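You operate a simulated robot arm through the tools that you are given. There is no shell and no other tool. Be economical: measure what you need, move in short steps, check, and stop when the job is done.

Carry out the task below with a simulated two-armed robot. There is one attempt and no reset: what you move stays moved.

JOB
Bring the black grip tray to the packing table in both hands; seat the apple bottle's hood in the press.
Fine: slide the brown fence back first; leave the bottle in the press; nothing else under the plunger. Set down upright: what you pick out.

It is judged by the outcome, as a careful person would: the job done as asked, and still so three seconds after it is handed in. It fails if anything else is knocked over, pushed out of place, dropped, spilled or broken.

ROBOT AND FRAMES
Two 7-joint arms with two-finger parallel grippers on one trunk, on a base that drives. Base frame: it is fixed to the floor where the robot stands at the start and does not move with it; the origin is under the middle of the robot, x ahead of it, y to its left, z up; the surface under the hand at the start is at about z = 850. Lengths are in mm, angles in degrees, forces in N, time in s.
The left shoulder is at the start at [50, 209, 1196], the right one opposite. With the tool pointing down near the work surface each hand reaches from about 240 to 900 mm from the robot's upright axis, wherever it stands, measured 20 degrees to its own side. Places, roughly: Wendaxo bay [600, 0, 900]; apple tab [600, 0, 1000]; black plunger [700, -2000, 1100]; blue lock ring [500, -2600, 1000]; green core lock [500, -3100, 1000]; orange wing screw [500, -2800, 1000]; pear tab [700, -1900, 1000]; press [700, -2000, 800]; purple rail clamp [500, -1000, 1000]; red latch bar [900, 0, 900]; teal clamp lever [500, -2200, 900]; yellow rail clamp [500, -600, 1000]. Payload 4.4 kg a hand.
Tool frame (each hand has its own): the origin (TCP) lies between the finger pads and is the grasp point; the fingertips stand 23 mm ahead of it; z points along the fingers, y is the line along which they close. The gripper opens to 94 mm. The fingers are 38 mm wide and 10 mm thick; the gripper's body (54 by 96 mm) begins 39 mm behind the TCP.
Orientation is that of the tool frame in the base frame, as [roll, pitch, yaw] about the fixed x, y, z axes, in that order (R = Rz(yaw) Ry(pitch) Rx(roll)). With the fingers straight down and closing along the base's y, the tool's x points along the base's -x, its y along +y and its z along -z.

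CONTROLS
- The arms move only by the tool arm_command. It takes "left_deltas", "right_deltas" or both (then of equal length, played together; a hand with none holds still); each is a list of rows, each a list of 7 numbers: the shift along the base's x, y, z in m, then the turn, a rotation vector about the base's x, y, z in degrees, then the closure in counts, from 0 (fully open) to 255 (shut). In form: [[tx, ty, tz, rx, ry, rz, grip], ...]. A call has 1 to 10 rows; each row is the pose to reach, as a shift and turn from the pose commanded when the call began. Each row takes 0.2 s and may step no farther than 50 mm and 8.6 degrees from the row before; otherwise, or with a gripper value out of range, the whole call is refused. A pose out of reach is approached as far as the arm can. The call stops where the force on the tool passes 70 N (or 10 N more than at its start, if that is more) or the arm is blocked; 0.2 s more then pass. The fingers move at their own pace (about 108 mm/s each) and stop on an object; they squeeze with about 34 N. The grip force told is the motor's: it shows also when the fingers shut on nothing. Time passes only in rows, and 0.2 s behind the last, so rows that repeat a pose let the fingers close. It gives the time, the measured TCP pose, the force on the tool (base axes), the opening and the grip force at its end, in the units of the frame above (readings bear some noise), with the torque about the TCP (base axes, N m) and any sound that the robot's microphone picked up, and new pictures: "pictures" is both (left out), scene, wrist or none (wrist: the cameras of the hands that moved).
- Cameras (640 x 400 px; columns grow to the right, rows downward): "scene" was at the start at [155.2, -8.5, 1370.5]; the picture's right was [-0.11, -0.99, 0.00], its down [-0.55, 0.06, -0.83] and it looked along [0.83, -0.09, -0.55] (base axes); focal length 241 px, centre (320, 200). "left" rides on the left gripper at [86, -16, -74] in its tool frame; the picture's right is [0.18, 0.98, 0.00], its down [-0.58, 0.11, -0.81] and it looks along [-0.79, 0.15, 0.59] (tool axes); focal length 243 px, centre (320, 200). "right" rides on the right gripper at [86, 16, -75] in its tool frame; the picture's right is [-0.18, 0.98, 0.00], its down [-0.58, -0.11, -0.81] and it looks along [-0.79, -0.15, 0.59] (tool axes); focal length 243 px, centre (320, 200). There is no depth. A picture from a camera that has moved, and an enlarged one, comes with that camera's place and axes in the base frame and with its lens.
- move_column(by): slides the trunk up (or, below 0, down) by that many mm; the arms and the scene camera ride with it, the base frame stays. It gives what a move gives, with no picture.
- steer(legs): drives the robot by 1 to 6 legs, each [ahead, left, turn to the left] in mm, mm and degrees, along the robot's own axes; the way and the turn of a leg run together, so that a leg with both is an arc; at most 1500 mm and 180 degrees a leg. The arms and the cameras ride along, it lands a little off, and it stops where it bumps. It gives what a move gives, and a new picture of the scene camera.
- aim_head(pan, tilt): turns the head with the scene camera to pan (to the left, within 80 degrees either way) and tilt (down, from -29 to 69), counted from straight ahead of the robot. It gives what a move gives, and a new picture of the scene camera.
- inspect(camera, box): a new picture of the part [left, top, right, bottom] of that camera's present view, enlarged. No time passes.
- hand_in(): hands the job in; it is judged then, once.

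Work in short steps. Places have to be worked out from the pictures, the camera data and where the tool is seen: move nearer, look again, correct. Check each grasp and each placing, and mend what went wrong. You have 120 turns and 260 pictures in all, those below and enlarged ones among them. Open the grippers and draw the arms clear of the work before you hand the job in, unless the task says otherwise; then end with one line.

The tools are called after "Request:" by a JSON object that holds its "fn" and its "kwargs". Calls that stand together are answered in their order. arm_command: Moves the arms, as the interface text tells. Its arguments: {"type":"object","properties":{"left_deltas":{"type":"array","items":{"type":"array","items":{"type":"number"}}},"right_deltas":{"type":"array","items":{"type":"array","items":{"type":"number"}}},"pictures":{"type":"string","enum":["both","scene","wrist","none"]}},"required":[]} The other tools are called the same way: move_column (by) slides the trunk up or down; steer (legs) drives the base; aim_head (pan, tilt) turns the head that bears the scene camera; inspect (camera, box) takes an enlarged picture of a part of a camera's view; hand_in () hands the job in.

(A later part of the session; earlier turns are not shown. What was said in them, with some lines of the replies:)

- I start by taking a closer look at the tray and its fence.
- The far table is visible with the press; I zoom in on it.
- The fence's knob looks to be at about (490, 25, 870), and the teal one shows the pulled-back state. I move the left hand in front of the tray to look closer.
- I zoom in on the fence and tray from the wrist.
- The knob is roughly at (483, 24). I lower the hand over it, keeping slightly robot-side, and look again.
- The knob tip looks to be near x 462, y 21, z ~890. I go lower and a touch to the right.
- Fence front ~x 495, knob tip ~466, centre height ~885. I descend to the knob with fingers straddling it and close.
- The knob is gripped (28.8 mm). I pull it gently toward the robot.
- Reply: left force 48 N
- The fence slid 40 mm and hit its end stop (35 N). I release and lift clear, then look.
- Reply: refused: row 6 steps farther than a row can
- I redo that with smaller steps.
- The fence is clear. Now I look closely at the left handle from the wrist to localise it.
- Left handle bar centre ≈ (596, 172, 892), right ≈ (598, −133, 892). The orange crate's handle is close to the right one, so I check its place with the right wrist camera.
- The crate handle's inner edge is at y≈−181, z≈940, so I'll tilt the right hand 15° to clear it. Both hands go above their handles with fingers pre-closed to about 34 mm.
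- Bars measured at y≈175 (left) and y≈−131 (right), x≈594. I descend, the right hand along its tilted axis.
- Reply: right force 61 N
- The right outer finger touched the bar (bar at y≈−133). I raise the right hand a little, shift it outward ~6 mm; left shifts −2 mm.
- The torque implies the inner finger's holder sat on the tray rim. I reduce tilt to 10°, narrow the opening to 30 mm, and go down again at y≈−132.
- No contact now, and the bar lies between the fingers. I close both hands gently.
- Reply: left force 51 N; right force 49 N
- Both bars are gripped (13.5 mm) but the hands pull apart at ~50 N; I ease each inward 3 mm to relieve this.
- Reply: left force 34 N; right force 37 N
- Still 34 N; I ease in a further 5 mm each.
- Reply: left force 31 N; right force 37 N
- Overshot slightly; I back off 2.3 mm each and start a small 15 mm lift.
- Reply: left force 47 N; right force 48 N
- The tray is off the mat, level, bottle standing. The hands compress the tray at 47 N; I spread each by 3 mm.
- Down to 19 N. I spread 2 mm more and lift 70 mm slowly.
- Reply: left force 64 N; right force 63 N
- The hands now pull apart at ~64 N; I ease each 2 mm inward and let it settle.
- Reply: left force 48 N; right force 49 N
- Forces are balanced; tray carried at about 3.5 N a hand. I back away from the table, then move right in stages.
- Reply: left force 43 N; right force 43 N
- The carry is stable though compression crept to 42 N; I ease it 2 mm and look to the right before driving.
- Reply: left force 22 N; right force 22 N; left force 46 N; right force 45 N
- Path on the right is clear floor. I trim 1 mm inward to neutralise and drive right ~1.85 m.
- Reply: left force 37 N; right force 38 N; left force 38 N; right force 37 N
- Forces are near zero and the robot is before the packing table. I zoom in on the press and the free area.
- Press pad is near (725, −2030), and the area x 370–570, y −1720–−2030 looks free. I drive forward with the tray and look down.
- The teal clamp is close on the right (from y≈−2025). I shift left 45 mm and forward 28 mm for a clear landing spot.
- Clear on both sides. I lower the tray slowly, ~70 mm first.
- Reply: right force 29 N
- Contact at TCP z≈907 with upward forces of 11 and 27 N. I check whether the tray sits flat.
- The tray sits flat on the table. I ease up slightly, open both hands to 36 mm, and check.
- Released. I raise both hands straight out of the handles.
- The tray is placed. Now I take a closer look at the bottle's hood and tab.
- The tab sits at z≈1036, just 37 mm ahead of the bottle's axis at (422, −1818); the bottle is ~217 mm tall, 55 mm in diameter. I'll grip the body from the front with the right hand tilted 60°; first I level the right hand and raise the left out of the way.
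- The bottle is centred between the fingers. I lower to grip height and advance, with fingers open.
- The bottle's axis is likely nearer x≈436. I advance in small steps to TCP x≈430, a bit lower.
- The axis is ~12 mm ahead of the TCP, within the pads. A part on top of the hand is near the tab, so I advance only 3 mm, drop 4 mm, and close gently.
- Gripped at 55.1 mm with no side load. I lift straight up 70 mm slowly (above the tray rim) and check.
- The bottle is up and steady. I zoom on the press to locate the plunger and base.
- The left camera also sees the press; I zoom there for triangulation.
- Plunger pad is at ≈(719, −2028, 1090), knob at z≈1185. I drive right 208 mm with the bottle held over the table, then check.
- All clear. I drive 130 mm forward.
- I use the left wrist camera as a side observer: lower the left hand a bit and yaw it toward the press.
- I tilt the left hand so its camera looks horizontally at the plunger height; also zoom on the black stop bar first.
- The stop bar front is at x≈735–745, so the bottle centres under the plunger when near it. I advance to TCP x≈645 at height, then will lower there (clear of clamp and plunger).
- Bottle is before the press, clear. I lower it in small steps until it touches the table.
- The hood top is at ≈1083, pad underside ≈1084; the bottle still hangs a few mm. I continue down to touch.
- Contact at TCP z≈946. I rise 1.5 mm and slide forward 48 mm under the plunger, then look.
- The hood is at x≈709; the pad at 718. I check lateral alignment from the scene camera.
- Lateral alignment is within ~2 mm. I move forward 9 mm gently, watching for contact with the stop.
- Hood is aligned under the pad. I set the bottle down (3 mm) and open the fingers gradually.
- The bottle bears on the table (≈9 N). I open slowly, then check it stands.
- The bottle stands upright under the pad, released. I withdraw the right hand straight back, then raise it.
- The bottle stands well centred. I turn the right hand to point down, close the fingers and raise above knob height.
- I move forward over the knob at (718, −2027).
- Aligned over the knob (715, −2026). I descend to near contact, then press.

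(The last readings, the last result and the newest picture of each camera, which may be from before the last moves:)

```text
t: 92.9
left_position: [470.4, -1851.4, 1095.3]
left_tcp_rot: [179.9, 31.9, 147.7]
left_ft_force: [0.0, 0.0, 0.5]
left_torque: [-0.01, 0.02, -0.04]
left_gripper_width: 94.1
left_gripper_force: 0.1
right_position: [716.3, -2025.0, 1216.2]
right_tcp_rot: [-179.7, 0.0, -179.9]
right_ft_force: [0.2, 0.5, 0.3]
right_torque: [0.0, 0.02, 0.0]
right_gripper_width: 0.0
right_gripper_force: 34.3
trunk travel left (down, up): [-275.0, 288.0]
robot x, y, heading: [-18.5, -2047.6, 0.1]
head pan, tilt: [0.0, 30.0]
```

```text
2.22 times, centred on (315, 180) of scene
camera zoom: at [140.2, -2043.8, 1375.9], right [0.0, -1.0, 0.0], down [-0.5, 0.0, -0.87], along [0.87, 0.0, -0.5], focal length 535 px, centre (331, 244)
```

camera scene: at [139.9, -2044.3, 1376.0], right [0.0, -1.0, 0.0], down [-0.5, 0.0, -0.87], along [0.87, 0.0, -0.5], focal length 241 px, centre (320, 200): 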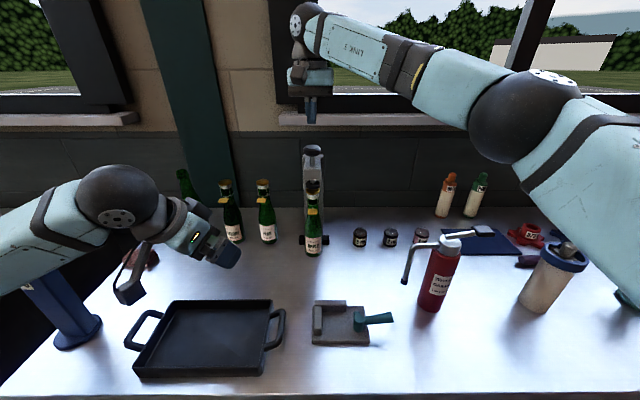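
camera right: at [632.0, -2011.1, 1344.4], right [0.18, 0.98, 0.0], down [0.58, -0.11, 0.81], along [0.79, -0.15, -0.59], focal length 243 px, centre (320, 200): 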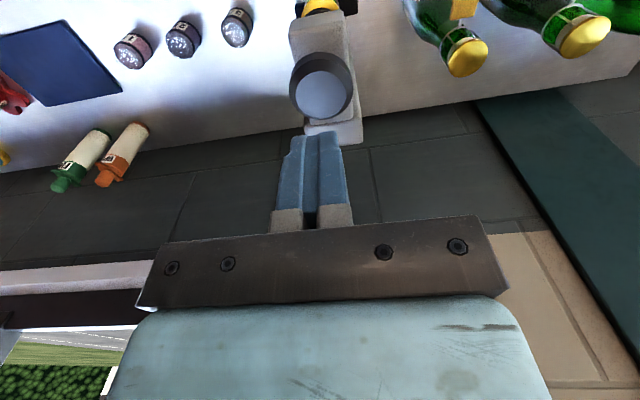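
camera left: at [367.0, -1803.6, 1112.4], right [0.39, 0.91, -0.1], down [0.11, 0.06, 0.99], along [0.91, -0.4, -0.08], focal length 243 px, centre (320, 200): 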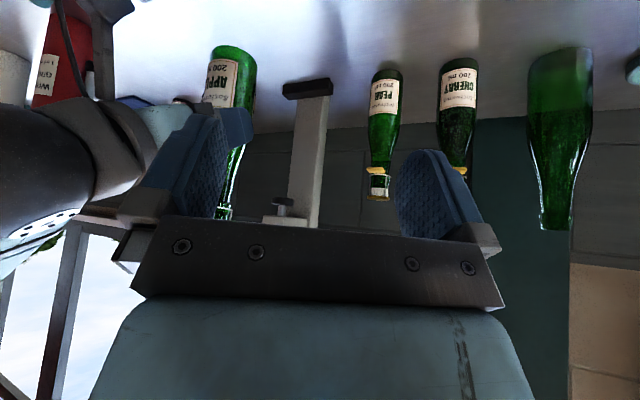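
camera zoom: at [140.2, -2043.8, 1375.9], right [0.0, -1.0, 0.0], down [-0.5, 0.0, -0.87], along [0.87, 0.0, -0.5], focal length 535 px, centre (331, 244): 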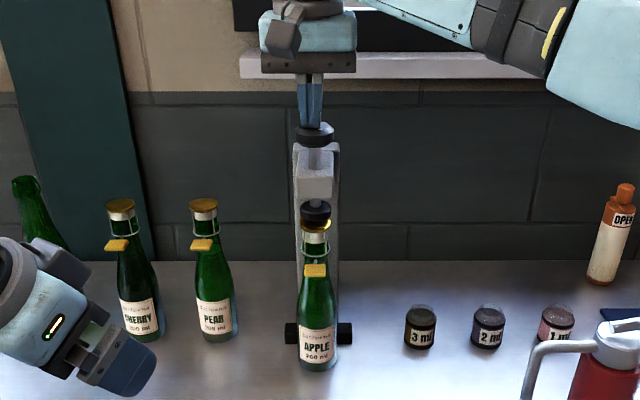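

Just above the knob. I press down slowly in 2 mm steps.

Request:
{"fn": "arm_command", "kwargs": {"right_deltas": [[0, -0.003, -0.002, 0, 0, 0, 255], [0, -0.003, -0.004, 0, 0, 0, 255], [0, -0.003, -0.006, 0, 0, 0, 255], [0, -0.003, -0.008, 0, 0, 0, 255], [0, -0.003, -0.01, 0, 0, 0, 255], [0, -0.003, -0.012, 0, 0, 0, 255]], "pictures": "none"}}

Request:
{"fn": "inspect", "kwargs": {"camera": "left", "box": [180, 100, 360, 260]}}

```text
t: 94.3
left_position: [469.0, -1850.3, 1095.5]
left_tcp_rot: [179.8, 31.9, 147.7]
left_ft_force: [-0.1, -0.1, 0.0]
left_torque: [-0.01, 0.0, 0.01]
left_gripper_width: 94.1
left_gripper_force: 0.0
right_position: [716.3, -2028.7, 1204.7]
right_tcp_rot: [-179.8, 0.0, 179.9]
right_ft_force: [2.5, -0.6, 4.5]
right_torque: [0.02, 0.04, -0.01]
right_gripper_width: 0.0
right_gripper_force: 33.8
trunk travel left (down, up): [-275.0, 288.0]
robot x, y, heading: [-15.5, -2043.7, -0.4]
head pan, tilt: [0.0, 30.0]
heard: click
```

```text
2.50 times, centred on (270, 180) of left
camera zoom: at [366.2, -1803.5, 1112.9], right [0.39, 0.91, -0.1], down [0.11, 0.05, 0.99], along [0.91, -0.4, -0.08], focal length 606 px, centre (445, 250)
```

zoom: 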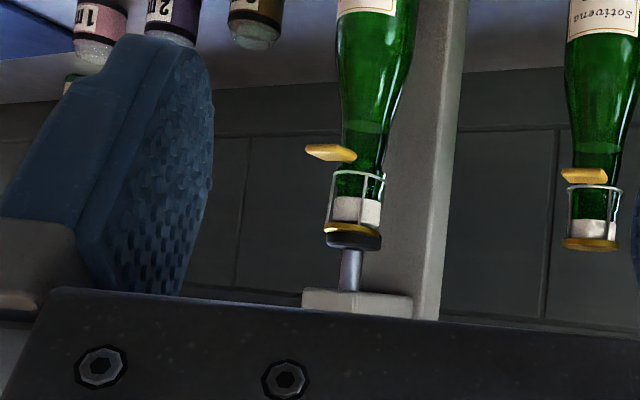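

A click was heard and the pad rests on the hood. I press a little further to see whether it moves or firms up.

Request:
{"fn": "arm_command", "kwargs": {"right_deltas": [[0, 0, -0.001, 0, 0, 0, 255], [0, 0, -0.002, 0, 0, 0, 255], [0, 0, -0.003, 0, 0, 0, 255], [0, 0, -0.004, 0, 0, 0, 255]], "pictures": "none"}}

Request:
{"fn": "inspect", "kwargs": {"camera": "left", "box": [180, 100, 360, 260]}}

```text
t: 95.3
left_position: [469.7, -1849.7, 1095.1]
left_tcp_rot: [-180.0, 31.9, 147.7]
left_ft_force: [-0.7, -0.4, 0.3]
left_torque: [-0.04, -0.01, 0.02]
left_gripper_width: 93.9
left_gripper_force: 0.0
right_position: [715.7, -2028.3, 1202.1]
right_tcp_rot: [-179.7, 0.1, 179.9]
right_ft_force: [5.3, -0.7, 8.4]
right_torque: [0.0, -0.05, 0.0]
right_gripper_width: 0.1
right_gripper_force: 33.9
trunk travel left (down, up): [-275.0, 288.0]
robot x, y, heading: [-18.1, -2046.7, -0.1]
head pan, tilt: [0.0, 30.0]
```

```text
2.50 times, centred on (270, 180) of left
camera zoom: at [366.4, -1803.4, 1113.0], right [0.39, 0.91, -0.1], down [0.11, 0.05, 0.99], along [0.91, -0.4, -0.08], focal length 606 px, centre (445, 250)
```

zoom: 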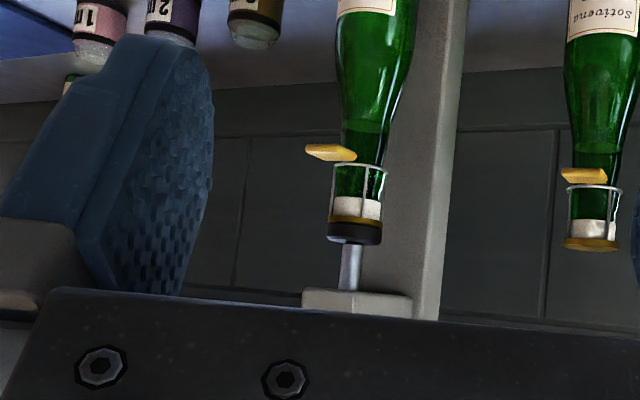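

The hood is now moving down over the cork (force ~8 N). I keep pressing.

Request:
{"fn": "arm_command", "kwargs": {"right_deltas": [[0, 0, -0.0015, 0, 0, 0, 255], [0, 0, -0.003, 0, 0, 0, 255], [0, 0, -0.0045, 0, 0, 0, 255], [0, 0, -0.006, 0, 0, 0, 255], [0, 0, -0.006, 0, 0, 0, 255]], "pictures": "none"}}

Request:
{"fn": "inspect", "kwargs": {"camera": "left", "box": [180, 100, 360, 260]}}

```text
t: 96.5
left_position: [469.7, -1849.3, 1096.0]
left_tcp_rot: [179.9, 32.0, 147.7]
left_ft_force: [0.1, 0.6, -0.1]
left_torque: [-0.01, 0.01, 0.0]
left_gripper_width: 94.2
left_gripper_force: 0.0
right_position: [714.1, -2029.0, 1200.7]
right_tcp_rot: [-179.8, 0.5, 179.9]
right_ft_force: [37.6, 5.3, 55.6]
right_torque: [0.16, -0.15, -0.11]
right_gripper_width: 0.0
right_gripper_force: 34.1
trunk travel left (down, up): [-275.0, 288.0]
robot x, y, heading: [-17.2, -2046.5, -0.4]
head pan, tilt: [0.0, 30.0]
```

```text
2.50 times, centred on (270, 180) of left
camera zoom: at [365.7, -1802.6, 1113.4], right [0.39, 0.91, -0.1], down [0.11, 0.06, 0.99], along [0.91, -0.4, -0.08], focal length 606 px, centre (445, 250)
```

zoom: 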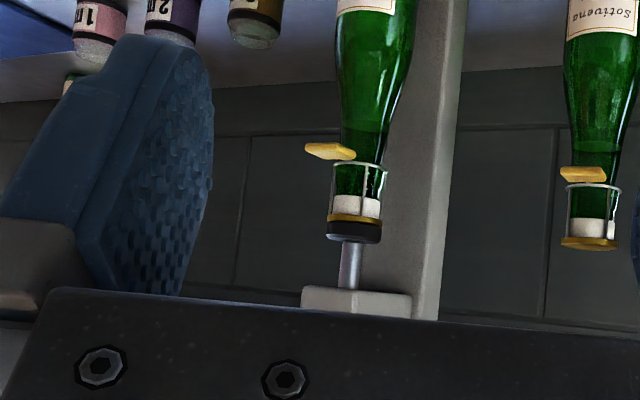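

It firmed up at ~56 N down. I push a little more to reach ~65 N and listen.

Request:
{"fn": "arm_command", "kwargs": {"right_deltas": [[0.002, 0, -0.001, 0, 0, 0, 255], [0.004, 0, -0.002, 0, 0, 0, 255], [0.004, 0, -0.003, 0, 0, 0, 255], [0.004, 0, -0.003, 0, 0, 0, 255]], "pictures": "none"}}

Request:
{"fn": "inspect", "kwargs": {"camera": "left", "box": [230, 130, 310, 220]}}

```text
t: 97.5
left_position: [464.4, -1850.6, 1096.5]
left_tcp_rot: [179.7, 32.1, 147.5]
left_ft_force: [-0.3, 0.5, 0.4]
left_torque: [-0.03, 0.0, 0.0]
left_gripper_width: 94.0
left_gripper_force: 0.1
right_position: [714.1, -2027.2, 1201.8]
right_tcp_rot: [-179.8, 0.7, 180.0]
right_ft_force: [17.6, 1.5, 61.1]
right_torque: [0.04, 0.43, 0.13]
right_gripper_width: 0.2
right_gripper_force: 34.0
trunk travel left (down, up): [-275.0, 288.0]
robot x, y, heading: [-15.2, -2046.6, -0.3]
head pan, tilt: [0.0, 30.0]
```

```text
4.44 times, centred on (270, 175) of left
camera zoom: at [362.6, -1803.2, 1114.7], right [0.39, 0.91, -0.09], down [0.11, 0.05, 0.99], along [0.91, -0.4, -0.08], focal length 1078 px, centre (542, 311)
```

zoom: 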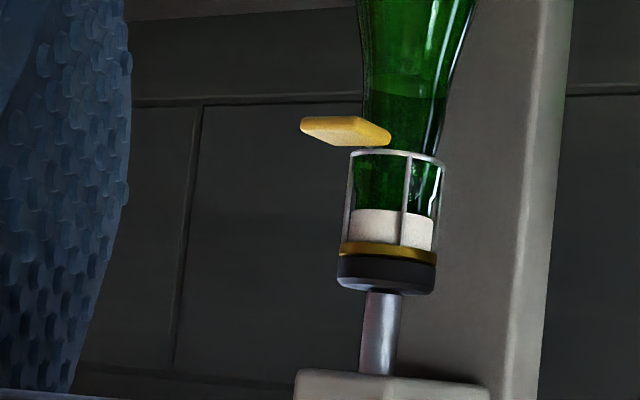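

The hood is at a hard stop with the disc on the cork. I raise the hand and check whether the hood stays down.

Request:
{"fn": "arm_command", "kwargs": {"right_deltas": [[-0.002, 0, 0.005, 0, 0, 0, 255], [-0.002, 0, 0.015, 0, 0, 0, 255], [-0.002, 0, 0.03, 0, 0, 0, 255], [-0.002, 0, 0.06, 0, 0, 0, 255], [-0.002, 0, 0.08, 0, 0, 0, 255], [-0.002, 0, 0.08, 0, 0, 0, 255]], "pictures": "scene"}}

Request:
{"fn": "inspect", "kwargs": {"camera": "left", "box": [180, 100, 360, 260]}}

Request:
{"fn": "inspect", "kwargs": {"camera": "scene", "box": [275, 90, 355, 270]}}

```text
t: 98.9
left_position: [470.2, -1850.3, 1094.9]
left_tcp_rot: [179.9, 31.9, 147.7]
left_ft_force: [0.4, -0.1, -1.0]
left_torque: [0.01, 0.01, 0.04]
left_gripper_width: 94.0
left_gripper_force: 0.0
right_position: [717.6, -2025.1, 1271.5]
right_tcp_rot: [-179.7, 0.0, -180.0]
right_ft_force: [0.9, -0.4, -0.4]
right_torque: [-0.02, -0.01, -0.01]
right_gripper_width: 0.0
right_gripper_force: 34.3
trunk travel left (down, up): [-275.0, 288.0]
robot x, y, heading: [-20.1, -2047.2, -0.4]
head pan, tilt: [0.0, 30.0]
camera scene: at [140.4, -2044.0, 1375.8], right [0.0, -1.0, 0.0], down [-0.5, 0.0, -0.87], along [0.87, 0.0, -0.5], focal length 241 px, centre (320, 200)
```

scene: 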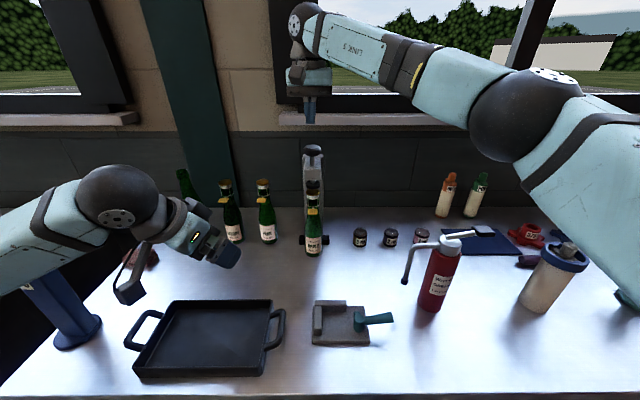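

```text
2.50 times, centred on (270, 180) of left
camera zoom: at [366.8, -1803.5, 1112.6], right [0.39, 0.91, -0.1], down [0.12, 0.05, 0.99], along [0.91, -0.4, -0.08], focal length 606 px, centre (445, 250)
```

zoom: 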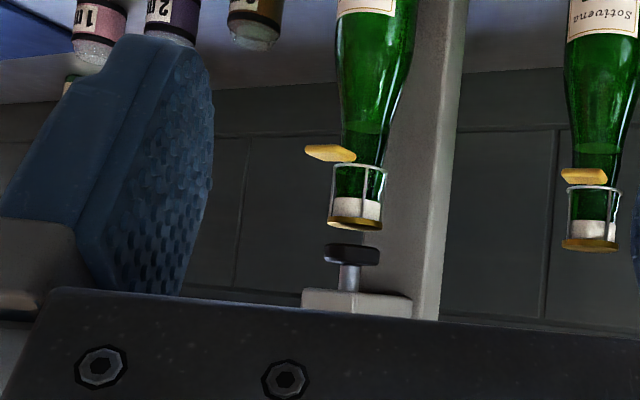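

```text
2.22 times, centred on (315, 180) of scene
camera zoom: at [140.4, -2044.0, 1375.8], right [0.0, -1.0, 0.0], down [-0.5, 0.0, -0.87], along [0.87, 0.0, -0.5], focal length 535 px, centre (331, 244)
```

zoom: 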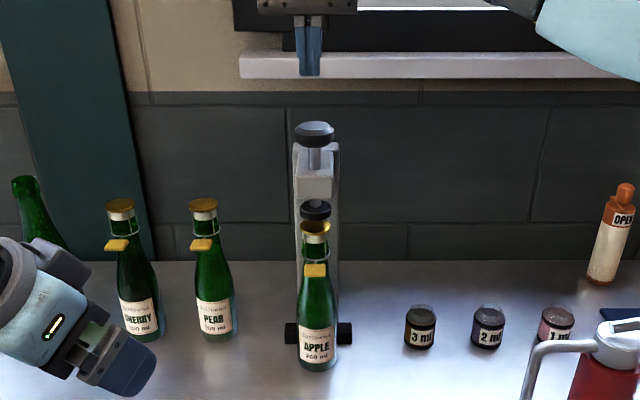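

The plunger returned and the hood stays seated lower on the cork, bottle upright. I retract both hands up and back, opening the right gripper.

Request:
{"fn": "arm_command", "kwargs": {"right_deltas": [[-0.03, 0, 0.01, 0, 0, 0, 255], [-0.07, 0, 0.01, 0, 0, 0, 255], [-0.11, 0, 0.01, 0, 0, 0, 255], [-0.15, 0, 0.01, 0, 0, 0, 200], [-0.19, 0, 0.01, 0, 0, 0, 100], [-0.23, 0, 0.01, 0, 0, 0, 0], [-0.25, 0, 0.01, 0, 0, 0, 0]], "left_deltas": [[0, 0, 0.03, 0, 0, 0, 0], [0, 0, 0.07, 0, 0, 0, 0], [0, 0, 0.11, 0, 0, 0, 0], [-0.03, 0, 0.13, 0, 0, 0, 0], [-0.06, 0, 0.13, 0, 0, 0, 0], [-0.06, 0, 0.13, 0, 0, 0, 0], [-0.06, 0, 0.13, 0, 0, 0, 0]], "pictures": "none"}}

Request:
{"fn": "steer", "kwargs": {"legs": [[-250, 0, 0]]}}

Request:
{"fn": "inspect", "kwargs": {"camera": "scene", "box": [220, 100, 420, 300]}}

```text
t: 100.5
left_position: [408.8, -1849.5, 1224.1]
left_tcp_rot: [180.0, 31.9, 147.6]
left_ft_force: [-0.1, 0.2, -0.8]
left_torque: [0.01, 0.02, -0.02]
left_gripper_width: 94.2
left_gripper_force: 0.0
right_position: [467.1, -2028.9, 1281.4]
right_tcp_rot: [-179.7, 0.0, 180.0]
right_ft_force: [1.2, -0.7, -1.1]
right_torque: [-0.02, 0.04, 0.0]
right_gripper_width: 94.3
right_gripper_force: 0.1
trunk travel left (down, up): [-275.0, 288.0]
robot x, y, heading: [-16.2, -2045.7, -0.2]
head pan, tilt: [0.0, 30.0]
```

```text
t: 102.3
left_position: [159.4, -1847.6, 1226.2]
left_tcp_rot: [180.0, 31.9, 147.7]
left_ft_force: [0.5, -0.1, -0.5]
left_torque: [-0.01, 0.02, 0.0]
left_gripper_width: 93.8
left_gripper_force: 0.0
right_position: [217.4, -2028.1, 1280.9]
right_tcp_rot: [-179.7, 0.0, 179.9]
right_ft_force: [0.7, -0.3, 0.4]
right_torque: [0.04, -0.03, 0.0]
right_gripper_width: 93.9
right_gripper_force: 0.0
trunk travel left (down, up): [-275.0, 288.0]
robot x, y, heading: [-266.2, -2043.9, -0.5]
head pan, tilt: [0.0, 30.0]
camera scene: at [-109.7, -2042.6, 1376.0], right [0.0, -1.0, 0.0], down [-0.5, 0.0, -0.87], along [0.87, 0.0, -0.5], focal length 241 px, centre (320, 200)
```

scene: 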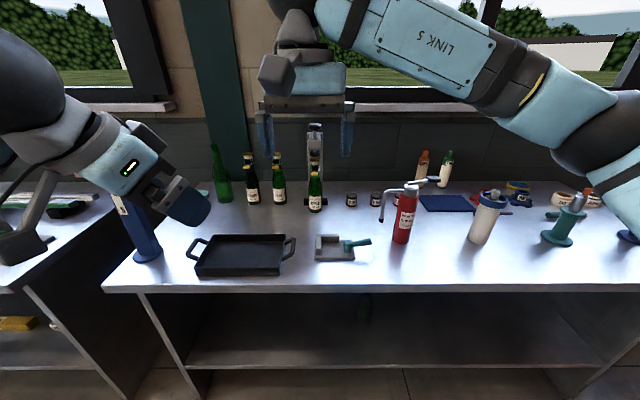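

```text
2.00 times, centred on (320, 200) of scene
camera zoom: at [-109.7, -2042.6, 1376.0], right [0.0, -1.0, 0.0], down [-0.5, 0.0, -0.87], along [0.87, 0.0, -0.5], focal length 482 px, centre (320, 200)
```

zoom: 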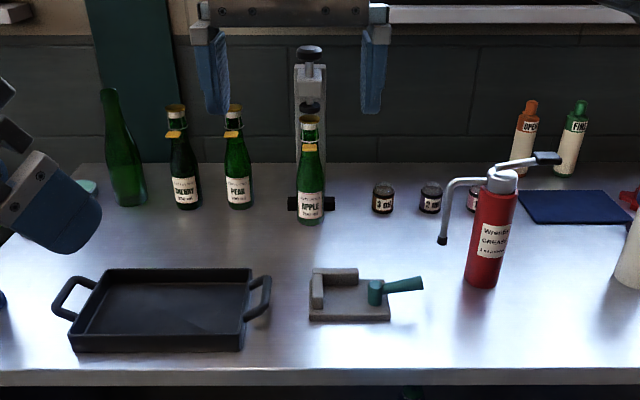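

The tray is on the packing table and the apple bottle stands in the press with its hood seated. Nothing else was disturbed and both arms are clear, so I hand in.

Request:
{"fn": "hand_in", "kwargs": {}}

```text
The job is handed in.
```

The brown fence was slid back first, then the black grip tray was carried in both hands to the packing table. The apple bottle stands upright in the press with its hood pressed down to a hard stop (a click was heard), and nothing else is under the plunger.
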